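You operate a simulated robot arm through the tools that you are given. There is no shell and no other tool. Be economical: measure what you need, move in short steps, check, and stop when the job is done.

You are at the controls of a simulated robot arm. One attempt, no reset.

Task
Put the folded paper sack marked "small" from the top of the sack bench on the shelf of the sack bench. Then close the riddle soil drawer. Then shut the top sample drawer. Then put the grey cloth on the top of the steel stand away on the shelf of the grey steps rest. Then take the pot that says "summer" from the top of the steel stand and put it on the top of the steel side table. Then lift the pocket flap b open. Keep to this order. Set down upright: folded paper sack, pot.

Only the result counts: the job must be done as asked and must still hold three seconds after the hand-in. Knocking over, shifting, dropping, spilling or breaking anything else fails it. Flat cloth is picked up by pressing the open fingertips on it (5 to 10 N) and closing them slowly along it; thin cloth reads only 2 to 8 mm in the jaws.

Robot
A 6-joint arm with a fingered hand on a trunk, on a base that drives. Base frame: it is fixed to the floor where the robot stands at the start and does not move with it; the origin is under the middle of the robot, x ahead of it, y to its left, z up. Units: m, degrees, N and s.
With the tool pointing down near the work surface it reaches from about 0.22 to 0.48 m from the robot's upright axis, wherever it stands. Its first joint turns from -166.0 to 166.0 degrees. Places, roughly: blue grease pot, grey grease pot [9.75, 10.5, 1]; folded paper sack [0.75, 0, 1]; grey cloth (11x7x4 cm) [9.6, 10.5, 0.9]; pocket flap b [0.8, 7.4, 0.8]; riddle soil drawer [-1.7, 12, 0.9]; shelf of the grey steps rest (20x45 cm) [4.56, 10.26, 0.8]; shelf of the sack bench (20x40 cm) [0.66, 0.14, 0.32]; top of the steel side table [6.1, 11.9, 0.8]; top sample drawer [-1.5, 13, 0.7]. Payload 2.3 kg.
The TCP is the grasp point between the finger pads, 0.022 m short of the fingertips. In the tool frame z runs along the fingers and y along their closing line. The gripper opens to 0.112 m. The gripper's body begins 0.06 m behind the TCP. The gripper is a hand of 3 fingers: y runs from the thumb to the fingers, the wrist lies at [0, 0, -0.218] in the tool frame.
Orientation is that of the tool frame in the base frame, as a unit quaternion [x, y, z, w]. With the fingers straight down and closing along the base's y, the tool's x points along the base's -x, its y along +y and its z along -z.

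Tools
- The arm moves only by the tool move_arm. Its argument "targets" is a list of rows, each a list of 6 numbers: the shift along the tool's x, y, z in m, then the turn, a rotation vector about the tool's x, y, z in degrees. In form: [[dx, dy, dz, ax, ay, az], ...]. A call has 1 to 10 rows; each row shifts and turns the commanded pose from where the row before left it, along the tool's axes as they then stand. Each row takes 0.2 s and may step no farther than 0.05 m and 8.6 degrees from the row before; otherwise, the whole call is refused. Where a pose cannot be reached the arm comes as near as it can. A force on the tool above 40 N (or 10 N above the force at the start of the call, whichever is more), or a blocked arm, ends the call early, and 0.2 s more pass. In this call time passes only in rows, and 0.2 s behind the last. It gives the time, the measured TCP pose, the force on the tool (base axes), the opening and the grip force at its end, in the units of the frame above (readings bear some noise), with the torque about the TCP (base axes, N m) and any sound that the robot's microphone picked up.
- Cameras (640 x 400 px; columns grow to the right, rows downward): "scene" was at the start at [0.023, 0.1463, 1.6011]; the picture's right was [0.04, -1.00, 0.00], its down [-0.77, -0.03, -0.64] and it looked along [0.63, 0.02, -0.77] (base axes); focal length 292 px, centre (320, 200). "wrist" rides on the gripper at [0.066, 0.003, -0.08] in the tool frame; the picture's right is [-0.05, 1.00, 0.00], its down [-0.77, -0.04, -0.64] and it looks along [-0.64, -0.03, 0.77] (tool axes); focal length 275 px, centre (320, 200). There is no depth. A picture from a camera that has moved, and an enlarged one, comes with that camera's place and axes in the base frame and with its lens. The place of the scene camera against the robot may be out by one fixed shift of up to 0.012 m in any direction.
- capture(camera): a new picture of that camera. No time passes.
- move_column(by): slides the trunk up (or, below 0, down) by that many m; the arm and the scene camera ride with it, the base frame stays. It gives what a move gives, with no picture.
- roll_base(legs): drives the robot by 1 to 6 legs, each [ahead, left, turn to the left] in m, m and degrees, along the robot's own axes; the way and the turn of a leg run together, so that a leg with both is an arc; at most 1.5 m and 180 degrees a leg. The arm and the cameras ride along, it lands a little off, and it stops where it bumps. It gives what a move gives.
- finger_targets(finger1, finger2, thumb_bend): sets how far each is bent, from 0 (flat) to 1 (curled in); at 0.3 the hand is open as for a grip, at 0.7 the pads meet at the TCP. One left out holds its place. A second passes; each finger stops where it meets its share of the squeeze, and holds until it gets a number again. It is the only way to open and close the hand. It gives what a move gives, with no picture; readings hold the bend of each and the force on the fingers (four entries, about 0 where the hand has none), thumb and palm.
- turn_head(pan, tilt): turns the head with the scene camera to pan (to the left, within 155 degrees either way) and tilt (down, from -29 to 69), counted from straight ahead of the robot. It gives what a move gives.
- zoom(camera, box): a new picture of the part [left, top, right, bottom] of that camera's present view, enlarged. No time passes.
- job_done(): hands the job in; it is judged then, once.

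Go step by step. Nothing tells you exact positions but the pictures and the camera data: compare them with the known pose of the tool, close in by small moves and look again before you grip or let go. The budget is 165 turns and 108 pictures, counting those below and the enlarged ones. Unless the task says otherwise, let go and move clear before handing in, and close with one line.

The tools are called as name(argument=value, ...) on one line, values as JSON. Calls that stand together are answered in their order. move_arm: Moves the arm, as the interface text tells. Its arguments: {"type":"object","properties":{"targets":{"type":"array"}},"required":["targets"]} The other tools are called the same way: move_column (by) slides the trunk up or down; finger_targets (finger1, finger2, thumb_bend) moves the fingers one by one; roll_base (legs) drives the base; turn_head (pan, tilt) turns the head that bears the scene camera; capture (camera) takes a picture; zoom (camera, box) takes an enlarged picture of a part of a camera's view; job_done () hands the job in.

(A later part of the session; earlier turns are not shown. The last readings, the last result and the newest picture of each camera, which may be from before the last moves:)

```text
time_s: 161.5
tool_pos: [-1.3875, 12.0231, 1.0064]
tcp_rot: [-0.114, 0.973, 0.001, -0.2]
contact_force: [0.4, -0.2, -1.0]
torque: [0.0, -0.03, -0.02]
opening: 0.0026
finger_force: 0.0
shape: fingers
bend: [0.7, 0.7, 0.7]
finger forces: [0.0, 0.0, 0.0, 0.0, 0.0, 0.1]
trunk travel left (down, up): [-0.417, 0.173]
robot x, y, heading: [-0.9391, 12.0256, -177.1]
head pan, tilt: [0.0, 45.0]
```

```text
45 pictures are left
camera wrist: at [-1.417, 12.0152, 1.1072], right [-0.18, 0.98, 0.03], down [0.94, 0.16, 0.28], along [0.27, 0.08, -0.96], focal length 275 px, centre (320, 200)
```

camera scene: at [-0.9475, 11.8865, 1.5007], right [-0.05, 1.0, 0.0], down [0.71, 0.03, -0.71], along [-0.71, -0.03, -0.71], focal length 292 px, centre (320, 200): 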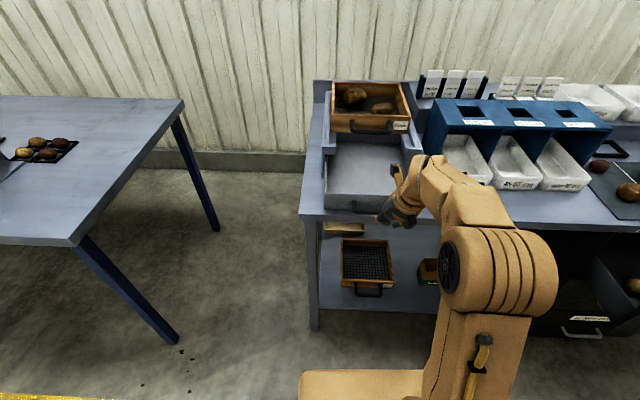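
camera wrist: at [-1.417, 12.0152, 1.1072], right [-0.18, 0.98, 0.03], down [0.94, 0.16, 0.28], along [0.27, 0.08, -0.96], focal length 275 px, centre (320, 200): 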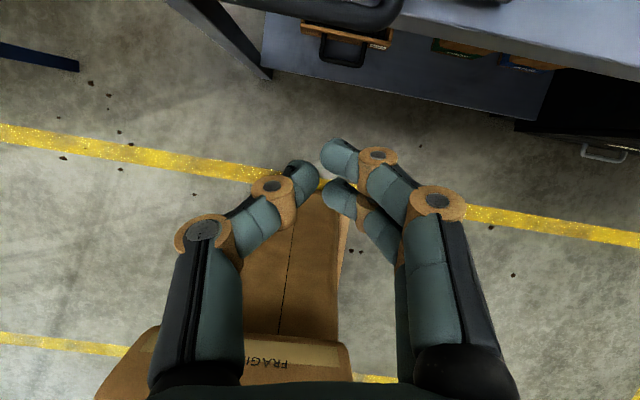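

The drawer handle is at about x −1.45, y 11.98, z 0.97. I retract the arm, drive 0.1 m closer, then line up at handle height.

move_arm(targets=[[-0.035, -0.01, -0.015, 0, 0, 0], [-0.035, -0.01, -0.015, 0, 0, 0], [-0.03, -0.01, 0.009, 0, 0, 0]])

roll_base(legs=[[0.1, 0, -2]])

capture(camera="wrist")

zoom(camera="scene", box=[280, 100, 480, 260])

```text
time_s: 162.3
tool_pos: [-1.2825, 12.0184, 0.9855]
tcp_rot: [-0.114, 0.973, 0.001, -0.199]
contact_force: [0.1, 0.8, -0.6]
torque: [-0.05, 0.02, -0.02]
opening: 0.0028
finger_force: 0.0
shape: fingers
bend: [0.7, 0.7, 0.7]
finger forces: [0.0, 0.0, 0.0, 0.1, 0.0, 0.0]
trunk travel left (down, up): [-0.417, 0.173]
robot x, y, heading: [-0.9439, 12.0271, -177.2]
head pan, tilt: [0.0, 45.0]
```

```text
time_s: 163.4
tool_pos: [-1.3846, 12.0266, 0.985]
tcp_rot: [-0.098, 0.975, 0.004, -0.199]
contact_force: [-0.7, -0.2, 0.0]
torque: [0.0, 0.0, -0.01]
opening: 0.0027
finger_force: 0.0
shape: fingers
bend: [0.7, 0.7, 0.7]
finger forces: [0.0, 0.0, 0.1, 0.0, 0.0, 0.1]
trunk travel left (down, up): [-0.417, 0.173]
robot x, y, heading: [-1.0436, 12.0248, -179.4]
head pan, tilt: [0.0, 45.0]
```

```text
44 pictures are left
camera wrist: at [-1.4147, 12.0189, 1.086], right [-0.15, 0.99, 0.03], down [0.95, 0.13, 0.28], along [0.28, 0.07, -0.96], focal length 275 px, centre (320, 200)
```

wrist: 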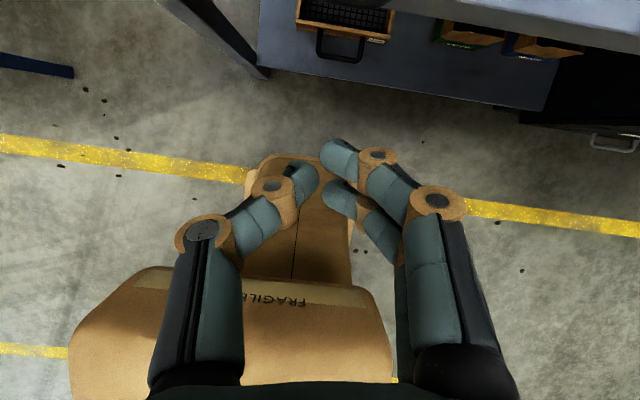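

```text
2.50 times, centred on (380, 180) of scene
camera zoom: at [-1.0559, 11.884, 1.5007], right [-0.01, 1.0, 0.0], down [0.71, 0.01, -0.71], along [-0.71, -0.01, -0.71], focal length 729 px, centre (170, 250)
```

zoom: 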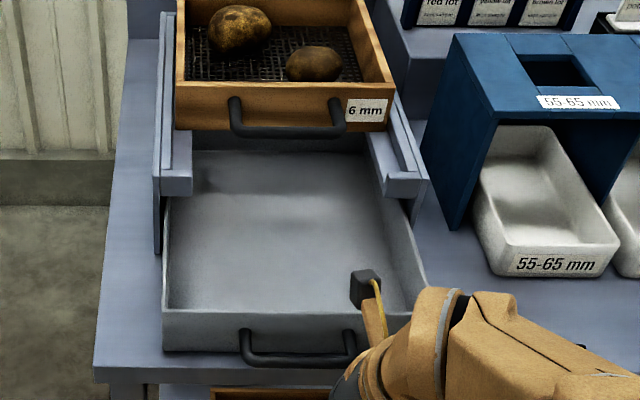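

The drawer's centre is y≈11.995, panel z 0.93–0.99. I shift 2 cm sideways and push forward.

move_arm(targets=[[0, -0.02, 0, 0, 0, 0], [0.0276, 0, 0.0117, 0, 0, 0], [0.0184, 0, 0.0078, 0, 0, 0], [0.0184, 0, 0.0078, 0, 0, 0], [0.0184, 0, 0.0078, 0, 0, 0], [0.0184, 0, 0.0078, 0, 0, 0], [0.0184, 0, 0.0078, 0, 0, 0]])

zoom(camera="scene", box=[280, 100, 480, 260])

```text
time_s: 165.0
tool_pos: [-1.5043, 11.9814, 0.9853]
tcp_rot: [-0.097, 0.975, 0.005, -0.199]
contact_force: [1.3, 1.0, -0.5]
torque: [0.05, -0.02, 0.01]
opening: 0.0024
finger_force: 0.4
shape: fingers
bend: [0.7, 0.7, 0.7]
finger forces: [0.1, 0.0, 0.0, 0.0, 0.6, 0.1]
trunk travel left (down, up): [-0.417, 0.173]
robot x, y, heading: [-1.0421, 12.0243, -179.3]
head pan, tilt: [0.0, 45.0]
```

```text
2.50 times, centred on (380, 180) of scene
camera zoom: at [-1.0547, 11.884, 1.5007], right [-0.01, 1.0, 0.0], down [0.71, 0.01, -0.71], along [-0.71, -0.01, -0.71], focal length 729 px, centre (170, 250)
```

zoom: 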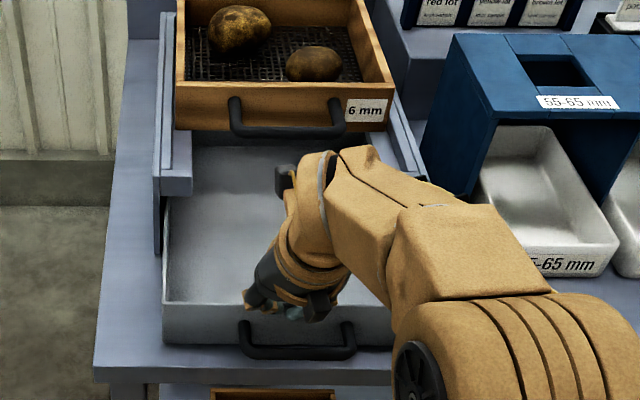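

The drawer moves easily, but the hand's camera would near the sieve's handle. I'll back off, tilt the hand so its camera is behind the tips, and push the last part with the base.

roll_base(legs=[[-0.12, 0, 0]])

move_arm(targets=[[0.0276, 0.004, 0.0117, 0, 0, 0], [0.0276, 0.004, 0.0117, 0, 0, 0], [0.0184, 0.004, 0.0078, 0, 0, 0], [0, 0, 0, 0, 8, 0], [0, 0, 0, 0, 8, 0], [0, 0, 0, 0, 8, 0]])

capture(camera="wrist")

```text
time_s: 166.3
tool_pos: [-1.3845, 11.9849, 0.9866]
tcp_rot: [-0.097, 0.975, 0.005, -0.201]
contact_force: [0.2, 0.6, 0.1]
torque: [0.02, 0.01, -0.03]
opening: 0.0023
finger_force: 0.0
shape: fingers
bend: [0.7, 0.7, 0.7]
finger forces: [0.0, 0.0, 0.0, 0.1, 0.0, 0.1]
trunk travel left (down, up): [-0.417, 0.173]
robot x, y, heading: [-0.9227, 12.0221, -179.5]
head pan, tilt: [0.0, 45.0]
```

```text
time_s: 167.7
tool_pos: [-1.4665, 11.9783, 0.9862]
tcp_rot: [-0.098, 0.917, -0.019, -0.385]
contact_force: [0.2, 0.4, 0.9]
torque: [0.01, 0.01, -0.01]
opening: 0.0023
finger_force: 0.0
shape: fingers
bend: [0.7, 0.7, 0.7]
finger forces: [0.0, 0.0, 0.0, 0.0, 0.1, 0.0]
trunk travel left (down, up): [-0.417, 0.173]
robot x, y, heading: [-0.9207, 12.0223, -179.4]
head pan, tilt: [0.0, 45.0]
```

```text
41 pictures are left
camera wrist: at [-1.4563, 11.9799, 1.091], right [-0.16, 0.99, 0.01], down [0.98, 0.16, -0.1], along [-0.1, -0.01, -0.99], focal length 275 px, centre (320, 200)
```

wrist: 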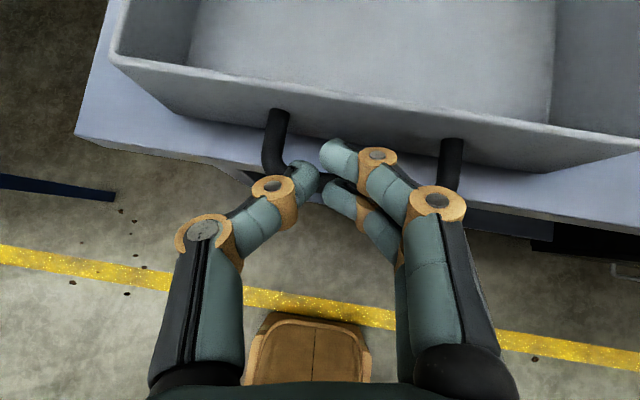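

Clear view: the fingertips are just in front of the drawer panel, between the handle posts. I push with the base by 0.11 m.

roll_base(legs=[[0.11, 0, 0]])

move_arm(targets=[[0.007, 0, 0.007, 0, 0, 0], [0.007, 0, 0.007, 0, 0, 0]])

capture(camera="wrist")

```text
time_s: 168.9
tool_pos: [-1.5775, 11.978, 0.9867]
tcp_rot: [-0.099, 0.918, -0.02, -0.383]
contact_force: [-0.9, 0.1, 0.5]
torque: [0.0, -0.02, 0.01]
opening: 0.0021
finger_force: 0.2
shape: fingers
bend: [0.7, 0.7, 0.7]
finger forces: [0.1, 0.0, 0.0, 0.1, 0.0, 0.0]
trunk travel left (down, up): [-0.417, 0.173]
robot x, y, heading: [-1.0285, 12.0197, -179.1]
head pan, tilt: [0.0, 45.0]
```

```text
time_s: 169.5
tool_pos: [-1.5951, 11.9731, 0.9854]
tcp_rot: [-0.099, 0.918, -0.02, -0.383]
contact_force: [0.1, 1.2, 0.9]
torque: [0.03, -0.03, 0.0]
opening: 0.0021
finger_force: 0.5
shape: fingers
bend: [0.7, 0.7, 0.7]
finger forces: [0.1, 0.7, 0.1, 0.1, 0.0, 0.1]
trunk travel left (down, up): [-0.417, 0.173]
robot x, y, heading: [-1.0296, 12.0259, -179.4]
head pan, tilt: [0.0, 45.0]
```

```text
40 pictures are left
camera wrist: at [-1.5857, 11.9743, 1.0908], right [-0.16, 0.99, 0.01], down [0.98, 0.16, -0.1], along [-0.1, -0.01, -0.99], focal length 275 px, centre (320, 200)
```

wrist: 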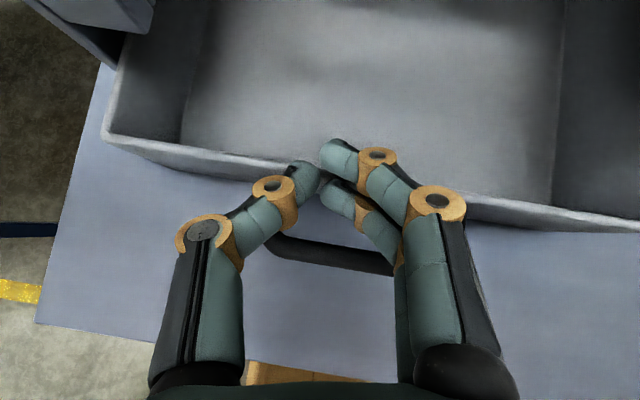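

It slides well; about 5–6 cm remain. I continue with the arm in small steps, stopping on force.

move_arm(targets=[[0.006, 0, 0.0085, 0, 0, 0], [0.0075, 0, 0.0075, 0, 0, 0], [0.0075, 0, 0.0075, 0, 0, 0], [0.0075, 0, 0.0075, 0, 0, 0], [0.0075, 0, 0.0075, 0, 0, 0]])

capture(camera="wrist")

```text
time_s: 170.7
tool_pos: [-1.6485, 11.963, 0.9848]
tcp_rot: [-0.099, 0.918, -0.02, -0.384]
contact_force: [0.1, 0.0, -0.2]
torque: [-0.01, -0.02, 0.02]
opening: 0.0023
finger_force: 0.3
shape: fingers
bend: [0.7, 0.7, 0.7]
finger forces: [0.1, 0.2, 0.0, 0.1, 0.0, 0.0]
trunk travel left (down, up): [-0.417, 0.173]
robot x, y, heading: [-1.0332, 12.0211, -179.5]
head pan, tilt: [0.0, 45.0]
```

```text
39 pictures are left
camera wrist: at [-1.639, 11.9649, 1.0891], right [-0.16, 0.99, 0.01], down [0.98, 0.16, -0.1], along [-0.1, -0.01, -0.99], focal length 275 px, centre (320, 200)
```

wrist: 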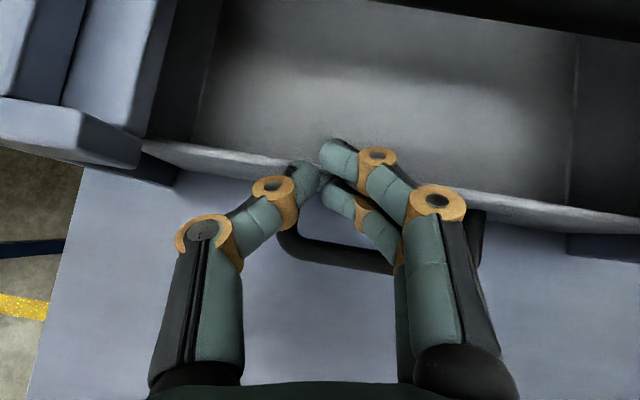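

Nearly flush now. To keep the camera clear of the sieve handle I tilt the hand further before pushing to the stop.

move_arm(targets=[[-0.006, 0, -0.006, 0, 8, 0], [-0.002, 0, 0.003, 0, 8, 0], [0.006, 0, 0.009, 0, 0, 0], [0.004, 0, 0.007, 0, 0, 0], [0.004, 0, 0.007, 0, 0, 0], [0.004, 0, 0.007, 0, 0, 0]])

capture(camera="wrist")

```text
time_s: 172.0
tool_pos: [-1.6487, 11.9588, 0.9781]
tcp_rot: [-0.097, 0.89, -0.03, -0.444]
contact_force: [34.4, 1.7, 14.1]
torque: [0.0, -0.34, 0.11]
opening: 0.0
finger_force: 19.4
shape: fingers
bend: [0.7, 0.73, 0.73]
finger forces: [0.0, 13.2, 0.0, 0.1, 27.0, 0.1]
out of reach, approached as far as the arm can: row 1, 2, 3
trunk travel left (down, up): [-0.417, 0.173]
robot x, y, heading: [-1.0314, 12.0229, -179.4]
head pan, tilt: [0.0, 45.0]
stopped in row 6: the force on the tool passed its limit at 44 N (the readings are from after the stop); the commanded pose is now the measured one
```

```text
38 pictures are left
camera wrist: at [-1.6263, 11.9633, 1.0823], right [-0.17, 0.99, 0.0], down [0.96, 0.17, -0.23], along [-0.23, -0.04, -0.97], focal length 275 px, centre (320, 200)
```

wrist: 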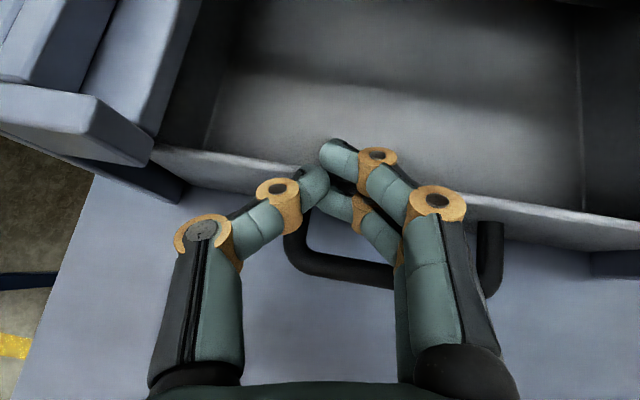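

The drawer has met its stop at 44 N and looks flush with the housing. I back the base off and check.

roll_base(legs=[[-0.2, 0, 0]])

capture(camera="scene")

```text
time_s: 173.6
tool_pos: [-1.455, 11.9627, 0.9734]
tcp_rot: [-0.096, 0.892, -0.029, -0.44]
contact_force: [-0.5, -0.8, -0.8]
torque: [0.03, -0.03, 0.02]
opening: 0.0023
finger_force: 0.1
shape: fingers
bend: [0.7, 0.7, 0.7]
finger forces: [0.0, 0.0, 0.0, 0.0, 0.0, 0.1]
trunk travel left (down, up): [-0.417, 0.173]
robot x, y, heading: [-0.8302, 12.0243, -179.8]
head pan, tilt: [0.0, 45.0]
```

```text
37 pictures are left
camera scene: at [-0.8422, 11.8866, 1.5007], right [-0.01, 1.0, 0.0], down [0.71, 0.01, -0.71], along [-0.71, -0.01, -0.71], focal length 292 px, centre (320, 200)
```

scene: 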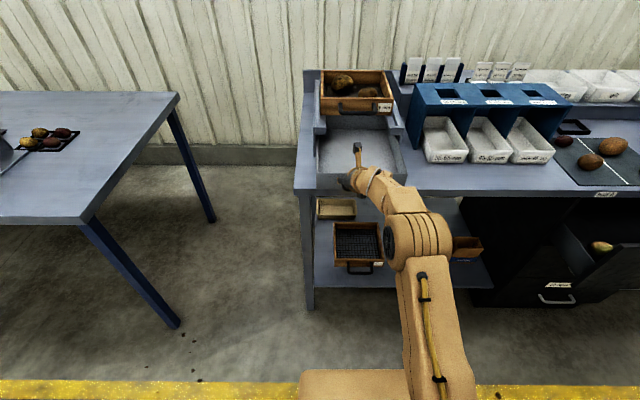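

The drawer still seems partly visible; I zoom to judge.

zoom(camera="scene", box=[280, 60, 440, 220])

```text
2.50 times, centred on (360, 140) of scene
camera zoom: at [-0.8422, 11.8866, 1.5007], right [-0.01, 1.0, 0.0], down [0.71, 0.01, -0.71], along [-0.71, -0.01, -0.71], focal length 729 px, centre (220, 350)
```

zoom: 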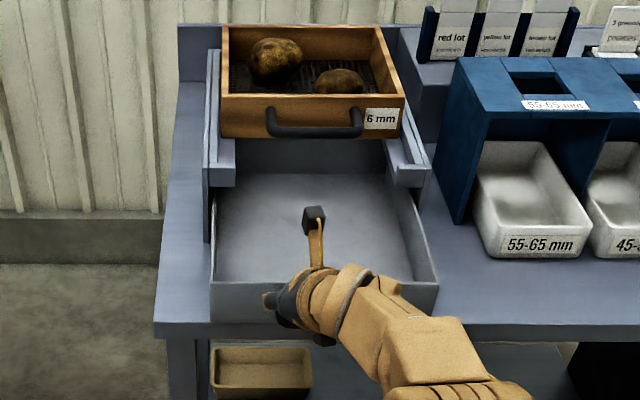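

My fingertips hooked behind the handle bar and pulled the drawer back out. I push it in again, and this time will lift straight up before retreating.

roll_base(legs=[[0.18, 0, 0]])

move_arm(targets=[[0.003, 0, 0.005, 0, 0, 0], [0.004, 0, 0.007, 0, 0, 0], [0.004, 0, 0.007, 0, 0, 0], [0.004, 0, 0.007, 0, 0, 0], [0.004, 0, 0.007, 0, 0, 0], [0.004, 0, 0.007, 0, 0, 0]])

```text
time_s: 175.1
tool_pos: [-1.6341, 11.9611, 0.975]
tcp_rot: [-0.096, 0.892, -0.028, -0.441]
contact_force: [-0.4, 2.0, 11.1]
torque: [0.04, 0.23, -0.03]
opening: 0.0034
finger_force: 5.7
shape: fingers
bend: [0.71, 0.7, 0.7]
finger forces: [11.1, 0.1, 0.0, 0.0, 0.1, 0.0]
trunk travel left (down, up): [-0.417, 0.173]
robot x, y, heading: [-1.0126, 12.0212, -179.3]
head pan, tilt: [0.0, 45.0]
```

```text
time_s: 175.9
tool_pos: [-1.6448, 11.9575, 0.9747]
tcp_rot: [-0.096, 0.893, -0.029, -0.439]
contact_force: [35.6, 4.1, 12.3]
torque: [0.15, -0.02, 0.25]
opening: 0.0022
finger_force: 24.4
shape: fingers
bend: [0.71, 0.7, 0.72]
finger forces: [15.7, 0.0, 0.1, 0.0, 33.5, 0.0]
trunk travel left (down, up): [-0.417, 0.173]
robot x, y, heading: [-1.0068, 12.0225, -179.3]
head pan, tilt: [0.0, 45.0]
stopped in row 4: the force on the tool passed its limit at 44 N (the readings are from after the stop); the commanded pose is now the measured one
```

Against the stop again. Ease back 3 mm, then lift straight up.

move_arm(targets=[[-0.002, 0, -0.002, 0, 0, 0], [0.016, 0, -0.012, 0, 0, 0], [0.024, 0, -0.018, 0, 0, 0], [0.016, 0, -0.012, 0, 0, 0]])

capture(camera="wrist")

```text
time_s: 176.9
tool_pos: [-1.6552, 11.9524, 1.0396]
tcp_rot: [-0.095, 0.895, -0.029, -0.436]
contact_force: [-0.5, -0.1, 0.2]
torque: [0.0, 0.01, 0.0]
opening: 0.0023
finger_force: 0.1
shape: fingers
bend: [0.7, 0.7, 0.7]
finger forces: [0.0, 0.1, 0.0, 0.0, 0.1, 0.0]
trunk travel left (down, up): [-0.417, 0.173]
robot x, y, heading: [-1.0073, 12.0241, -179.4]
head pan, tilt: [0.0, 45.0]
```

```text
35 pictures are left
camera wrist: at [-1.6334, 11.9569, 1.141], right [-0.17, 0.99, -0.01], down [0.96, 0.16, -0.21], along [-0.21, -0.04, -0.98], focal length 275 px, centre (320, 200)
```

wrist: 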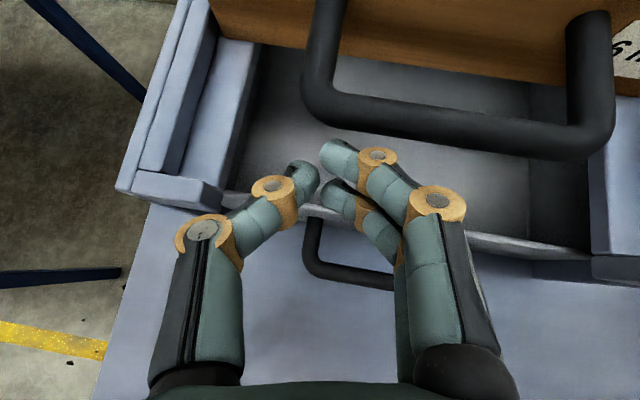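

The drawer front is now flush with the housing. I back out with the hand above the handle.

roll_base(legs=[[-0.25, 0, 0]])

zoom(camera="scene", box=[260, 60, 640, 320])

```text
time_s: 178.7
tool_pos: [-1.4086, 11.959, 1.0388]
tcp_rot: [-0.094, 0.895, -0.029, -0.435]
contact_force: [0.6, -0.4, -0.3]
torque: [0.02, -0.01, 0.01]
opening: 0.0022
finger_force: 0.0
shape: fingers
bend: [0.7, 0.7, 0.7]
finger forces: [0.1, 0.0, 0.1, 0.0, 0.0, 0.1]
trunk travel left (down, up): [-0.417, 0.173]
robot x, y, heading: [-0.7642, 12.0249, -179.6]
head pan, tilt: [0.0, 45.0]
```

```text
1.54 times, centred on (450, 190) of scene
camera zoom: at [-0.7768, 11.8868, 1.5007], right [0.0, 1.0, 0.0], down [0.71, 0.0, -0.71], along [-0.71, 0.0, -0.71], focal length 448 px, centre (120, 215)
```

zoom: 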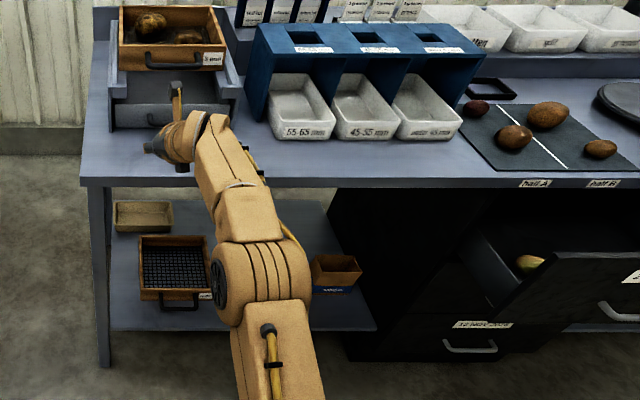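

Riddle drawer is shut. Now the top sample drawer: handle near (−1.29, 12.93, 0.7). I back off, drive along to y≈12.95 and lower the trunk.

roll_base(legs=[[-0.2, 0, 0], [0, -0.92, 0]])

move_column(by=-0.27)

capture(camera="scene")

capture(camera="wrist")

```text
time_s: 184.8
tool_pos: [-1.217, 12.8753, 1.0395]
tcp_rot: [-0.101, 0.894, -0.032, -0.435]
contact_force: [-0.6, -0.6, 0.5]
torque: [0.04, -0.02, 0.04]
opening: 0.0023
finger_force: 0.0
shape: fingers
bend: [0.7, 0.7, 0.7]
finger forces: [0.0, 0.0, 0.0, 0.1, 0.0, 0.0]
trunk travel left (down, up): [-0.417, 0.173]
robot x, y, heading: [-0.5761, 12.9531, -178.8]
head pan, tilt: [0.0, 45.0]
```

```text
time_s: 187.5
tool_pos: [-1.2172, 12.8746, 0.7683]
tcp_rot: [-0.1, 0.894, -0.032, -0.436]
contact_force: [0.2, 0.4, 0.8]
torque: [0.03, 0.0, 0.03]
opening: 0.0024
finger_force: 0.1
shape: fingers
bend: [0.7, 0.7, 0.7]
finger forces: [0.1, 0.0, 0.0, 0.1, 0.0, 0.1]
trunk travel left (down, up): [-0.147, 0.443]
robot x, y, heading: [-0.5728, 12.9523, -179.2]
head pan, tilt: [0.0, 45.0]
```

```text
33 pictures are left
camera scene: at [-0.5844, 12.8136, 1.2308], right [-0.02, 1.0, 0.0], down [0.71, 0.01, -0.71], along [-0.71, -0.01, -0.71], focal length 292 px, centre (320, 200)
```

scene: 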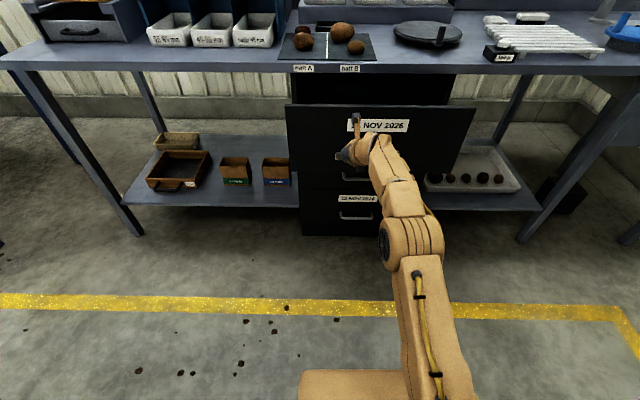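

```text
32 pictures are left
camera wrist: at [-1.1961, 12.8795, 0.8709], right [-0.18, 0.98, -0.01], down [0.96, 0.17, -0.21], along [-0.21, -0.04, -0.98], focal length 275 px, centre (320, 200)
```

wrist: 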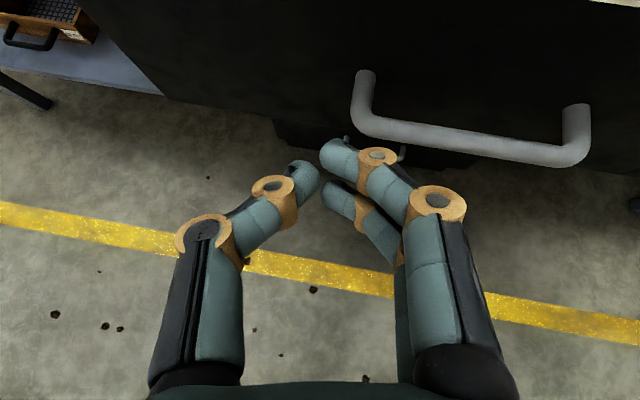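

The panel is centred at y≈12.96, top about z 0.87, handle at z≈0.71. I shift 8.5 cm right and raise a little to push on the panel above the handle.

roll_base(legs=[[0, -0.085, 0]])

move_column(by=0.035)

roll_base(legs=[[0.06, 0, 0]])

capture(camera="wrist")

```text
time_s: 188.6
tool_pos: [-1.2195, 12.9587, 0.768]
tcp_rot: [-0.099, 0.894, -0.031, -0.436]
contact_force: [-0.1, 0.0, 0.4]
torque: [0.01, 0.02, -0.05]
opening: 0.0022
finger_force: 0.1
shape: fingers
bend: [0.7, 0.7, 0.7]
finger forces: [0.0, 0.1, 0.1, 0.1, 0.0, 0.0]
trunk travel left (down, up): [-0.147, 0.443]
robot x, y, heading: [-0.5734, 13.0364, -178.9]
head pan, tilt: [0.0, 45.0]
```

```text
time_s: 189.4
tool_pos: [-1.2185, 12.9584, 0.8034]
tcp_rot: [-0.101, 0.894, -0.032, -0.434]
contact_force: [0.2, -0.1, 0.6]
torque: [-0.02, 0.0, -0.01]
opening: 0.0024
finger_force: 0.1
shape: fingers
bend: [0.7, 0.7, 0.7]
finger forces: [0.0, 0.1, 0.1, 0.0, 0.1, 0.0]
trunk travel left (down, up): [-0.182, 0.408]
robot x, y, heading: [-0.573, 13.0339, -178.7]
head pan, tilt: [0.0, 45.0]
```

```text
time_s: 190.4
tool_pos: [-1.2792, 12.9568, 0.803]
tcp_rot: [-0.101, 0.894, -0.032, -0.435]
contact_force: [-0.3, 0.5, -0.1]
torque: [-0.02, 0.02, -0.01]
opening: 0.002
finger_force: 0.0
shape: fingers
bend: [0.7, 0.7, 0.7]
finger forces: [0.0, 0.0, 0.0, 0.1, 0.0, 0.0]
trunk travel left (down, up): [-0.182, 0.408]
robot x, y, heading: [-0.6366, 13.0345, -178.8]
head pan, tilt: [0.0, 45.0]
```

```text
31 pictures are left
camera wrist: at [-1.259, 12.9616, 0.9057], right [-0.18, 0.98, -0.01], down [0.96, 0.17, -0.21], along [-0.21, -0.04, -0.98], focal length 275 px, centre (320, 200)
```

wrist: 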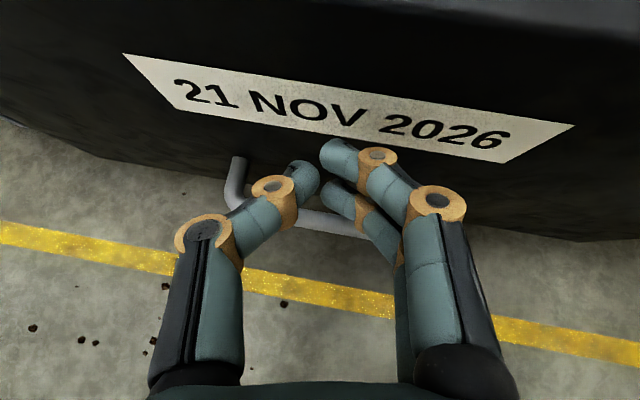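

Above the handle, facing the panel. I retract the arm 8 cm and drive 8 cm in, so the push itself is made by the arm with force limits.

move_arm(targets=[[-0.0245, 0, -0.0315, 0, 0, 0], [-0.0245, 0, -0.0315, 0, 0, 0]])

roll_base(legs=[[0.085, 0, 0]])

move_arm(targets=[[0.0122, 0, 0.0158, 0, 0, 0], [0.0122, 0, 0.0158, 0, 0, 0], [0.0122, 0, 0.0158, 0, 0, 0], [0.0122, 0, 0.0158, 0, 0, 0], [0.0092, 0, 0.0118, 0, 0, 0], [0.0092, 0, 0.0118, 0, 0, 0]])

capture(camera="wrist")

```text
time_s: 191.0
tool_pos: [-1.2011, 12.9766, 0.8041]
tcp_rot: [-0.101, 0.894, -0.032, -0.436]
contact_force: [0.0, -0.6, -0.5]
torque: [0.0, -0.02, 0.0]
opening: 0.0022
finger_force: 0.0
shape: fingers
bend: [0.7, 0.7, 0.7]
finger forces: [0.1, 0.0, 0.1, 0.0, 0.0, 0.0]
trunk travel left (down, up): [-0.182, 0.408]
robot x, y, heading: [-0.6342, 13.0321, -178.9]
head pan, tilt: [0.0, 45.0]
```

```text
time_s: 192.1
tool_pos: [-1.2893, 12.9753, 0.8046]
tcp_rot: [-0.101, 0.894, -0.032, -0.435]
contact_force: [-0.5, 0.5, 0.0]
torque: [-0.01, 0.01, -0.01]
opening: 0.0023
finger_force: 0.1
shape: fingers
bend: [0.7, 0.7, 0.7]
finger forces: [0.0, 0.1, 0.0, 0.0, 0.1, 0.0]
trunk travel left (down, up): [-0.182, 0.408]
robot x, y, heading: [-0.7243, 13.0295, -178.8]
head pan, tilt: [0.0, 45.0]
```

```text
time_s: 193.4
tool_pos: [-1.3785, 12.9577, 0.7987]
tcp_rot: [-0.101, 0.894, -0.032, -0.435]
contact_force: [1.4, 0.6, -0.3]
torque: [0.01, 0.0, -0.02]
opening: 0.0016
finger_force: 0.7
shape: fingers
bend: [0.7, 0.7, 0.7]
finger forces: [1.3, 0.1, 0.0, 0.1, 0.0, 0.0]
out of reach, approached as far as the arm can: row 5, 6
trunk travel left (down, up): [-0.182, 0.408]
robot x, y, heading: [-0.7209, 13.0343, -178.7]
head pan, tilt: [0.0, 45.0]
```

```text
30 pictures are left
camera wrist: at [-1.3575, 12.9618, 0.9011], right [-0.18, 0.98, -0.01], down [0.96, 0.17, -0.21], along [-0.21, -0.04, -0.98], focal length 275 px, centre (320, 200)
```

wrist: 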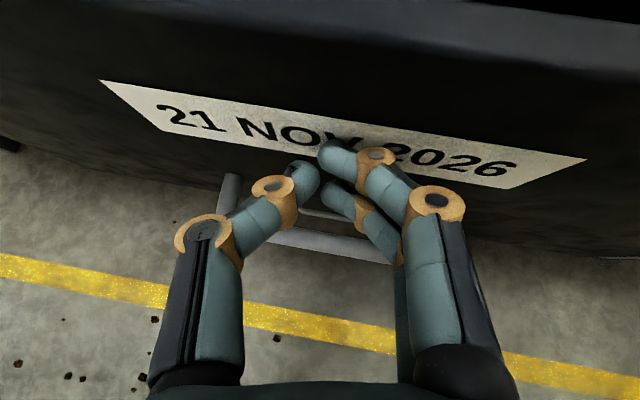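

Contact made, pushing lightly; the arm is at full reach. Repeat: retract, drive in, push again.

move_arm(targets=[[-0.0245, 0, -0.0315, 0, 0, 0], [-0.0305, 0, -0.0385, 0, 0, 0]])

roll_base(legs=[[0.085, 0, 0]])

move_arm(targets=[[0.0092, 0, 0.0118, 0, 0, 0], [0.0092, 0, 0.0118, 0, 0, 0], [0.0092, 0, 0.0118, 0, 0, 0], [0.0092, 0, 0.0118, 0, 0, 0], [0.0092, 0, 0.0118, 0, 0, 0], [0.0092, 0, 0.0118, 0, 0, 0]])

```text
time_s: 194.1
tool_pos: [-1.2883, 12.9751, 0.802]
tcp_rot: [-0.099, 0.893, -0.03, -0.437]
contact_force: [0.9, -0.2, 0.0]
torque: [0.02, 0.01, 0.01]
opening: 0.002
finger_force: 0.0
shape: fingers
bend: [0.7, 0.7, 0.7]
finger forces: [0.0, 0.1, 0.0, 0.0, 0.0, 0.1]
trunk travel left (down, up): [-0.182, 0.408]
robot x, y, heading: [-0.7234, 13.035, -178.9]
head pan, tilt: [0.0, 45.0]
```

```text
time_s: 195.1
tool_pos: [-1.3738, 12.9733, 0.8001]
tcp_rot: [-0.1, 0.894, -0.032, -0.435]
contact_force: [0.6, -0.8, -0.2]
torque: [-0.01, -0.01, 0.0]
opening: 0.0022
finger_force: 0.0
shape: fingers
bend: [0.7, 0.7, 0.7]
finger forces: [0.0, 0.1, 0.0, 0.0, 0.0, 0.0]
trunk travel left (down, up): [-0.182, 0.408]
robot x, y, heading: [-0.8066, 13.0326, -178.8]
head pan, tilt: [0.0, 45.0]
```

```text
time_s: 196.5
tool_pos: [-1.4631, 12.9536, 0.7998]
tcp_rot: [-0.101, 0.894, -0.032, -0.435]
contact_force: [-0.4, -0.5, 0.2]
torque: [0.0, -0.07, 0.01]
opening: 0.0019
finger_force: 0.0
shape: fingers
bend: [0.7, 0.7, 0.7]
finger forces: [0.0, 0.0, 0.0, 0.1, 0.1, 0.1]
trunk travel left (down, up): [-0.182, 0.408]
robot x, y, heading: [-0.8144, 13.0292, -178.9]
head pan, tilt: [0.0, 45.0]
```

TCP is now at x −1.463 with no stop yet. I check before going on.

zoom(camera="scene", box=[220, 40, 500, 260])

capture(camera="wrist")

```text
1.82 times, centred on (360, 150) of scene
camera zoom: at [-0.8211, 12.8921, 1.2657], right [-0.02, 1.0, 0.0], down [0.71, 0.01, -0.71], along [-0.71, -0.01, -0.71], focal length 530 px, centre (247, 291)
```

zoom: 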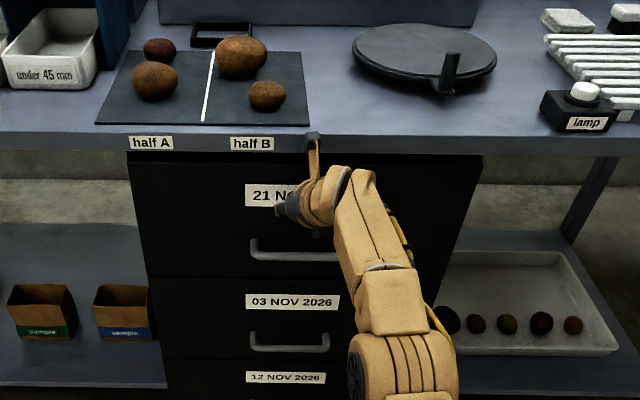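

```text
28 pictures are left
camera wrist: at [-1.4424, 12.9587, 0.9017], right [-0.18, 0.98, -0.01], down [0.96, 0.17, -0.21], along [-0.21, -0.04, -0.98], focal length 275 px, centre (320, 200)
```

wrist: 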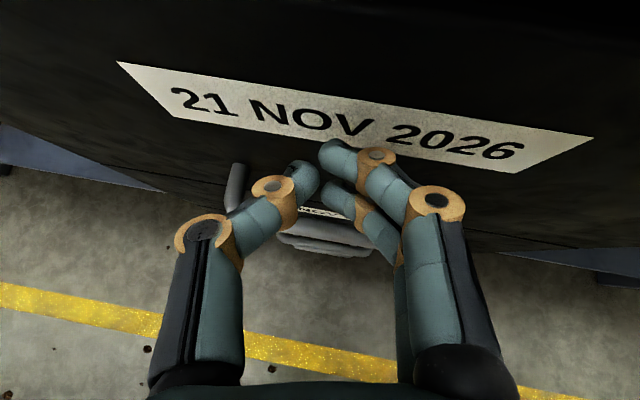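

The drawer is nearly flush with those below. I lower 3 cm to keep the camera under the desk edge and push to the stop.

move_column(by=-0.03)

roll_base(legs=[[0.02, 0, 0]])

move_arm(targets=[[0.005, 0, 0.0065, 0, 0, 0], [0.005, 0, 0.0065, 0, 0, 0], [0.005, 0, 0.0065, 0, 0, 0], [0.005, 0, 0.0065, 0, 0, 0]])

```text
time_s: 197.3
tool_pos: [-1.4628, 12.9536, 0.771]
tcp_rot: [-0.101, 0.894, -0.032, -0.436]
contact_force: [0.9, -0.1, -0.9]
torque: [-0.01, 0.06, 0.0]
opening: 0.002
finger_force: 0.1
shape: fingers
bend: [0.7, 0.7, 0.7]
finger forces: [0.0, 0.0, 0.0, 0.1, 0.1, 0.0]
trunk travel left (down, up): [-0.152, 0.438]
robot x, y, heading: [-0.8079, 13.0306, -178.8]
head pan, tilt: [0.0, 45.0]
```

```text
time_s: 198.2
tool_pos: [-1.4798, 12.9549, 0.7689]
tcp_rot: [-0.099, 0.896, -0.033, -0.432]
contact_force: [16.3, 3.0, 4.1]
torque: [0.0, 0.08, -0.02]
opening: 0.0001
finger_force: 9.1
shape: fingers
bend: [0.76, 0.7, 0.7]
finger forces: [18.6, 0.0, 0.0, 0.1, 0.1, 0.0]
trunk travel left (down, up): [-0.152, 0.438]
robot x, y, heading: [-0.8296, 13.0274, -179.0]
head pan, tilt: [0.0, 45.0]
stopped in leg 1: the force on the tool passed its limit at 45 N (the readings are from after the stop); the commanded pose is now the measured one
```

```text
time_s: 199.3
tool_pos: [-1.481, 12.9538, 0.764]
tcp_rot: [-0.099, 0.895, -0.034, -0.434]
contact_force: [34.0, 5.0, 10.8]
torque: [-0.1, 0.17, 0.16]
opening: 0.0003
finger_force: 20.5
shape: fingers
bend: [0.77, 0.7, 0.7]
finger forces: [25.2, 0.0, 0.1, 0.1, 15.5, 0.0]
out of reach, approached as far as the arm can: row 1, 2, 3, 4
trunk travel left (down, up): [-0.152, 0.438]
robot x, y, heading: [-0.8267, 13.0334, -178.7]
head pan, tilt: [0.0, 45.0]
stopped in row 4: the force on the tool passed its limit at 40 N (the readings are from after the stop); the commanded pose is now the measured one
```

Against the stop at 45 N. Ease off, raise 3 cm to clear the handle, and back away; then check.

move_arm(targets=[[-0.006, 0, -0.008, 0, 0, 0], [0.014, 0, -0.018, 0, 0, 0]])

roll_base(legs=[[-0.25, 0, 0]])

capture(camera="scene")

```text
time_s: 199.9
tool_pos: [-1.4699, 12.9539, 0.7827]
tcp_rot: [-0.099, 0.897, -0.033, -0.43]
contact_force: [-0.1, -0.1, 0.1]
torque: [0.03, 0.05, 0.02]
opening: 0.0023
finger_force: 0.1
shape: fingers
bend: [0.7, 0.7, 0.7]
finger forces: [0.1, 0.1, 0.0, 0.0, 0.1, 0.0]
trunk travel left (down, up): [-0.152, 0.438]
robot x, y, heading: [-0.8279, 13.0302, -178.3]
head pan, tilt: [0.0, 45.0]
```

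```text
time_s: 201.7
tool_pos: [-1.2228, 12.959, 0.7825]
tcp_rot: [-0.098, 0.897, -0.032, -0.43]
contact_force: [0.1, -0.7, 0.0]
torque: [-0.01, 0.01, 0.05]
opening: 0.0021
finger_force: 0.0
shape: fingers
bend: [0.7, 0.7, 0.7]
finger forces: [0.0, 0.1, 0.0, 0.1, 0.0, 0.1]
trunk travel left (down, up): [-0.152, 0.438]
robot x, y, heading: [-0.5818, 13.0374, -178.7]
head pan, tilt: [0.0, 45.0]
```

```text
27 pictures are left
camera scene: at [-0.5922, 12.8969, 1.2357], right [-0.02, 1.0, 0.0], down [0.71, 0.01, -0.71], along [-0.71, -0.01, -0.71], focal length 292 px, centre (320, 200)
```

scene: 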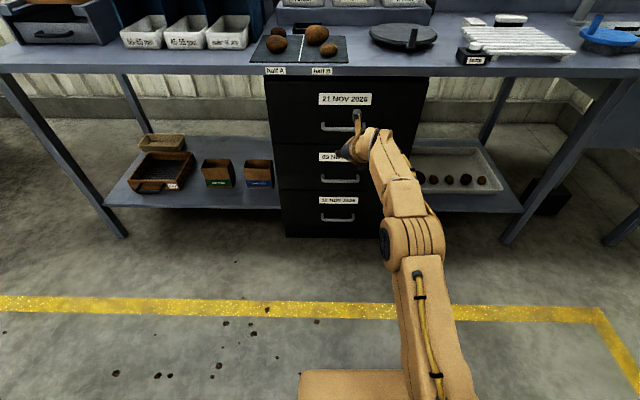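

Top sample drawer is shut. Next the grey cloth on the steel stand around (9.6, 10.5). I tuck the arm, turn to face +x and look down that aisle.

move_arm(targets=[[-0.02, 0, -0.03, 0, -6, 0], [-0.02, 0, -0.03, 0, -6, 0], [-0.025, 0, -0.025, 0, -6, 0], [-0.03, 0, -0.02, 0, -6, 0], [-0.03, 0, -0.015, 0, -6, 0], [-0.03, 0, -0.01, 0, 0, 0]])

move_column(by=0.33)

turn_head(pan=0, tilt=18)

roll_base(legs=[[0, -0.15, 0], [0, 0, 178.5]])

capture(camera="scene")

```text
time_s: 203.1
tool_pos: [-1.017, 13.0016, 0.7955]
tcp_rot: [-0.105, 0.977, -0.007, -0.184]
contact_force: [-0.5, 0.1, -0.6]
torque: [-0.01, 0.01, -0.02]
opening: 0.0023
finger_force: 0.1
shape: fingers
bend: [0.7, 0.7, 0.7]
finger forces: [0.1, 0.1, 0.0, 0.1, 0.1, 0.1]
trunk travel left (down, up): [-0.152, 0.438]
robot x, y, heading: [-0.5802, 13.0357, -178.9]
head pan, tilt: [0.0, 45.0]
```

```text
time_s: 206.3
tool_pos: [-1.0172, 13.0011, 1.1254]
tcp_rot: [-0.105, 0.977, -0.007, -0.184]
contact_force: [-0.2, -0.2, 0.0]
torque: [0.03, 0.01, -0.01]
opening: 0.0023
finger_force: 0.0
shape: fingers
bend: [0.7, 0.7, 0.7]
finger forces: [0.0, 0.0, 0.0, 0.1, 0.0, 0.1]
trunk travel left (down, up): [-0.482, 0.108]
robot x, y, heading: [-0.5846, 13.036, -178.8]
head pan, tilt: [0.0, 45.0]
```

```text
time_s: 207.2
tool_pos: [-1.0183, 13.0012, 1.1259]
tcp_rot: [-0.104, 0.978, -0.006, -0.183]
contact_force: [0.1, 0.5, -0.3]
torque: [-0.01, -0.01, -0.02]
opening: 0.0021
finger_force: 0.0
shape: fingers
bend: [0.7, 0.7, 0.7]
finger forces: [0.1, 0.1, 0.0, 0.0, 0.0, 0.0]
trunk travel left (down, up): [-0.482, 0.108]
robot x, y, heading: [-0.5799, 13.0342, -178.9]
head pan, tilt: [0.0, 18.0]
```

```text
time_s: 215.7
tool_pos: [-0.1458, 13.1776, 1.1249]
tcp_rot: [0.981, 0.061, 0.184, 0.001]
contact_force: [-0.1, -0.7, -0.1]
torque: [0.01, 0.02, 0.01]
opening: 0.0026
finger_force: 0.0
shape: fingers
bend: [0.7, 0.7, 0.7]
finger forces: [0.1, 0.0, 0.0, 0.1, 0.0, 0.1]
trunk travel left (down, up): [-0.482, 0.108]
robot x, y, heading: [-0.5847, 13.1849, -3.8]
head pan, tilt: [0.0, 18.0]
```

```text
26 pictures are left
camera scene: at [-0.5342, 13.3229, 1.6077], right [-0.07, -1.0, 0.0], down [-0.31, 0.02, -0.95], along [0.95, -0.07, -0.31], focal length 292 px, centre (320, 200)
```

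scene: 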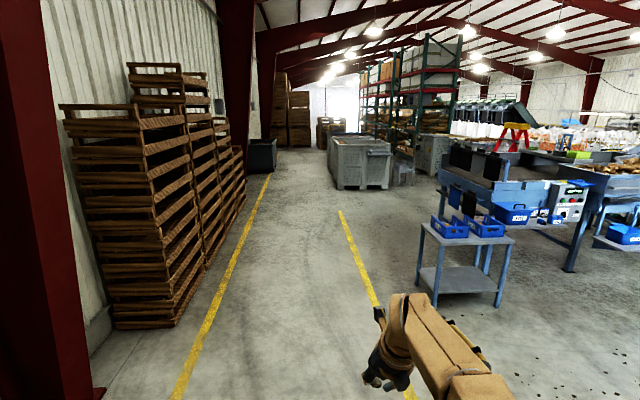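

The aisle runs clear along +x between y≈12.7 and 14. I drive along y≈13.4 to x≈6.9 and look toward the steel stand.

roll_base(legs=[[0, 0, 3.8], [1.47, 0.22, 0], [1.5, 0, 0], [1.5, 0, 0], [1.5, 0, 0], [1.5, 0, 0]])

turn_head(pan=-50, tilt=20)

capture(camera="scene")

```text
time_s: 251.7
tool_pos: [7.3341, 13.0124, 1.1255]
tcp_rot: [0.981, 0.067, 0.184, 0.0]
contact_force: [0.0, 0.2, 0.0]
torque: [0.01, -0.01, -0.02]
opening: 0.0021
finger_force: 0.0
shape: fingers
bend: [0.7, 0.7, 0.7]
finger forces: [0.0, 0.0, 0.0, 0.1, 0.1, 0.0]
trunk travel left (down, up): [-0.482, 0.108]
robot x, y, heading: [6.8961, 13.013, -3.0]
head pan, tilt: [0.0, 18.0]
```

```text
time_s: 252.9
tool_pos: [7.3341, 13.012, 1.1254]
tcp_rot: [0.981, 0.067, 0.184, 0.001]
contact_force: [-0.2, 0.0, 0.6]
torque: [0.01, 0.0, 0.0]
opening: 0.0025
finger_force: 0.1
shape: fingers
bend: [0.7, 0.7, 0.7]
finger forces: [0.1, 0.1, 0.0, 0.0, 0.0, 0.0]
trunk travel left (down, up): [-0.482, 0.108]
robot x, y, heading: [6.8958, 13.0124, -3.1]
head pan, tilt: [-50.0, 20.0]
```

```text
25 pictures are left
camera scene: at [6.906, 13.0824, 1.6044], right [-0.8, -0.6, 0.0], down [-0.21, 0.27, -0.94], along [0.56, -0.75, -0.34], focal length 292 px, centre (320, 200)
```

scene: 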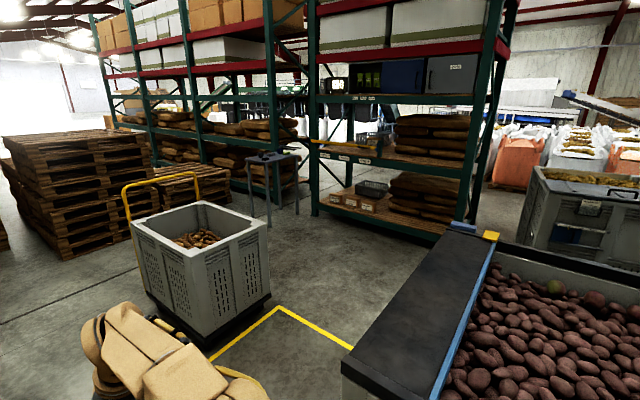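

The steel stand is the small tall table by the racks at about (9.65, 10.5). Path: forward to x≈7.7, sideways between the black belt and the cart, then along y≈11 toward it.

roll_base(legs=[[0.8, 0, 3], [0, -1.4, 0], [0, -0.6, 0], [1.0, 0, 0], [0, -0.45, 0]])

turn_head(pan=0, tilt=30)

capture(camera="scene")

```text
time_s: 273.8
tool_pos: [9.208, 10.6819, 1.1255]
tcp_rot: [0.975, 0.129, 0.183, -0.011]
contact_force: [-0.1, -0.7, 0.6]
torque: [0.0, 0.02, 0.0]
opening: 0.0022
finger_force: 0.1
shape: fingers
bend: [0.7, 0.7, 0.7]
finger forces: [0.0, 0.0, 0.0, 0.0, 0.0, 0.0]
trunk travel left (down, up): [-0.482, 0.108]
robot x, y, heading: [8.7731, 10.6267, 4.0]
head pan, tilt: [-50.0, 20.0]
```

```text
time_s: 274.9
tool_pos: [9.2086, 10.6834, 1.1264]
tcp_rot: [0.975, 0.129, 0.183, -0.011]
contact_force: [-1.1, 0.0, -0.1]
torque: [-0.05, 0.0, 0.02]
opening: 0.0026
finger_force: 0.2
shape: fingers
bend: [0.7, 0.7, 0.7]
finger forces: [0.0, 0.0, 0.1, 0.0, 0.0, 0.1]
trunk travel left (down, up): [-0.482, 0.108]
robot x, y, heading: [8.7744, 10.6271, 4.0]
head pan, tilt: [0.0, 30.0]
```

```text
24 pictures are left
camera scene: at [8.7995, 10.7714, 1.5884], right [0.07, -1.0, 0.0], down [-0.5, -0.04, -0.87], along [0.86, 0.06, -0.5], focal length 292 px, centre (320, 200)
```

scene: 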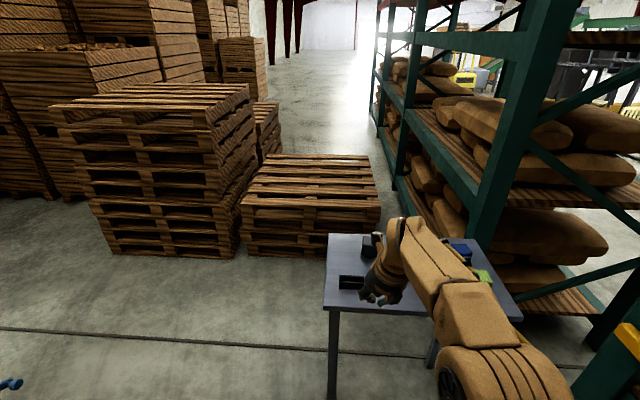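

The stand is right ahead with several items, partly hidden by the arm. I zoom and take the wrist view.

zoom(camera="scene", box=[310, 220, 530, 330])

capture(camera="wrist")

```text
2.91 times, centred on (420, 275) of scene
camera zoom: at [8.7995, 10.7714, 1.5884], right [0.07, -1.0, 0.0], down [-0.5, -0.04, -0.87], along [0.86, 0.06, -0.5], focal length 848 px, centre (29, -18)
```

zoom: 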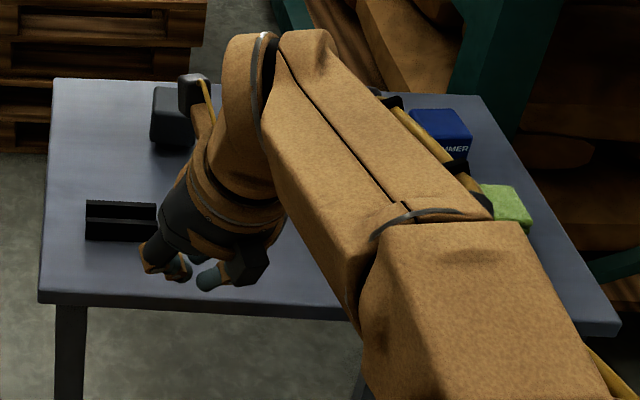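

```text
22 pictures are left
camera wrist: at [9.2385, 10.6908, 1.2253], right [0.21, -0.98, 0.01], down [-0.93, -0.2, 0.31], along [-0.31, -0.08, -0.95], focal length 275 px, centre (320, 200)
```

wrist: 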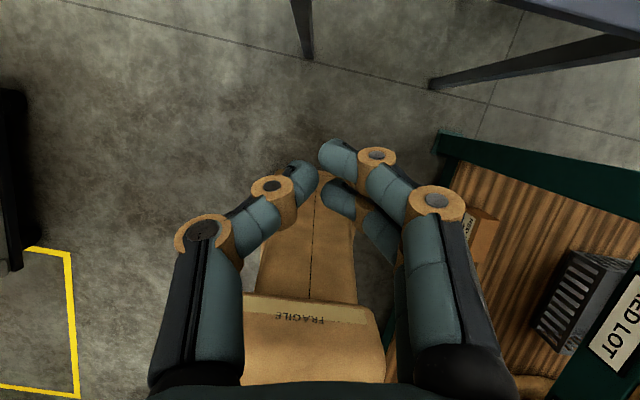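

The blue pot ("…MMER") is at about (9.63, 10.31); the cloth is hidden by the arm near the middle. I approach and put the wrist camera over the stand.

roll_base(legs=[[0.2, -0.11, -4]])

move_arm(targets=[[0.028, 0, 0.012, 0, 7, 0], [0.028, 0, 0.015, 0, 7, 0], [0.028, 0, 0.015, 0, 7, 0]])

capture(camera="wrist")

```text
time_s: 276.6
tool_pos: [9.4146, 10.5501, 1.125]
tcp_rot: [0.978, 0.096, 0.184, -0.005]
contact_force: [-0.1, -0.3, 0.4]
torque: [0.0, 0.0, -0.02]
opening: 0.0023
finger_force: 0.0
shape: fingers
bend: [0.7, 0.7, 0.7]
finger forces: [0.0, 0.0, 0.0, 0.1, 0.0, 0.1]
trunk travel left (down, up): [-0.482, 0.108]
robot x, y, heading: [8.9788, 10.5238, 0.3]
head pan, tilt: [0.0, 30.0]
```

```text
time_s: 277.4
tool_pos: [9.5068, 10.5693, 1.128]
tcp_rot: [0.928, 0.094, 0.359, -0.023]
contact_force: [-0.7, 0.4, -0.7]
torque: [0.01, 0.0, 0.0]
opening: 0.0023
finger_force: 0.2
shape: fingers
bend: [0.7, 0.7, 0.7]
finger forces: [0.1, 0.0, 0.0, 0.0, 0.0, 0.0]
trunk travel left (down, up): [-0.482, 0.108]
robot x, y, heading: [8.9727, 10.5269, 0.4]
head pan, tilt: [0.0, 30.0]
```

```text
21 pictures are left
camera wrist: at [9.5021, 10.5676, 1.2324], right [0.16, -0.99, -0.01], down [-0.99, -0.15, -0.05], along [0.05, 0.01, -1.0], focal length 275 px, centre (320, 200)
```

wrist: 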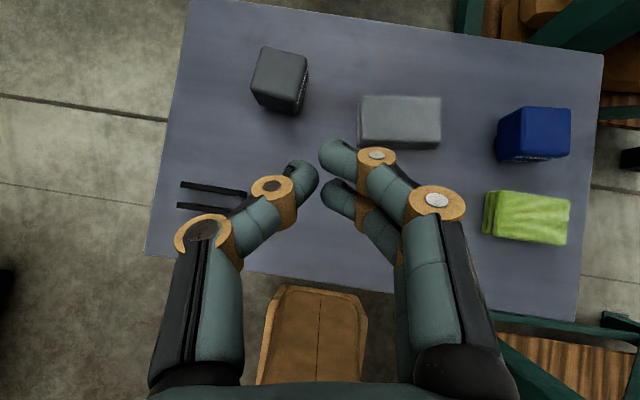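

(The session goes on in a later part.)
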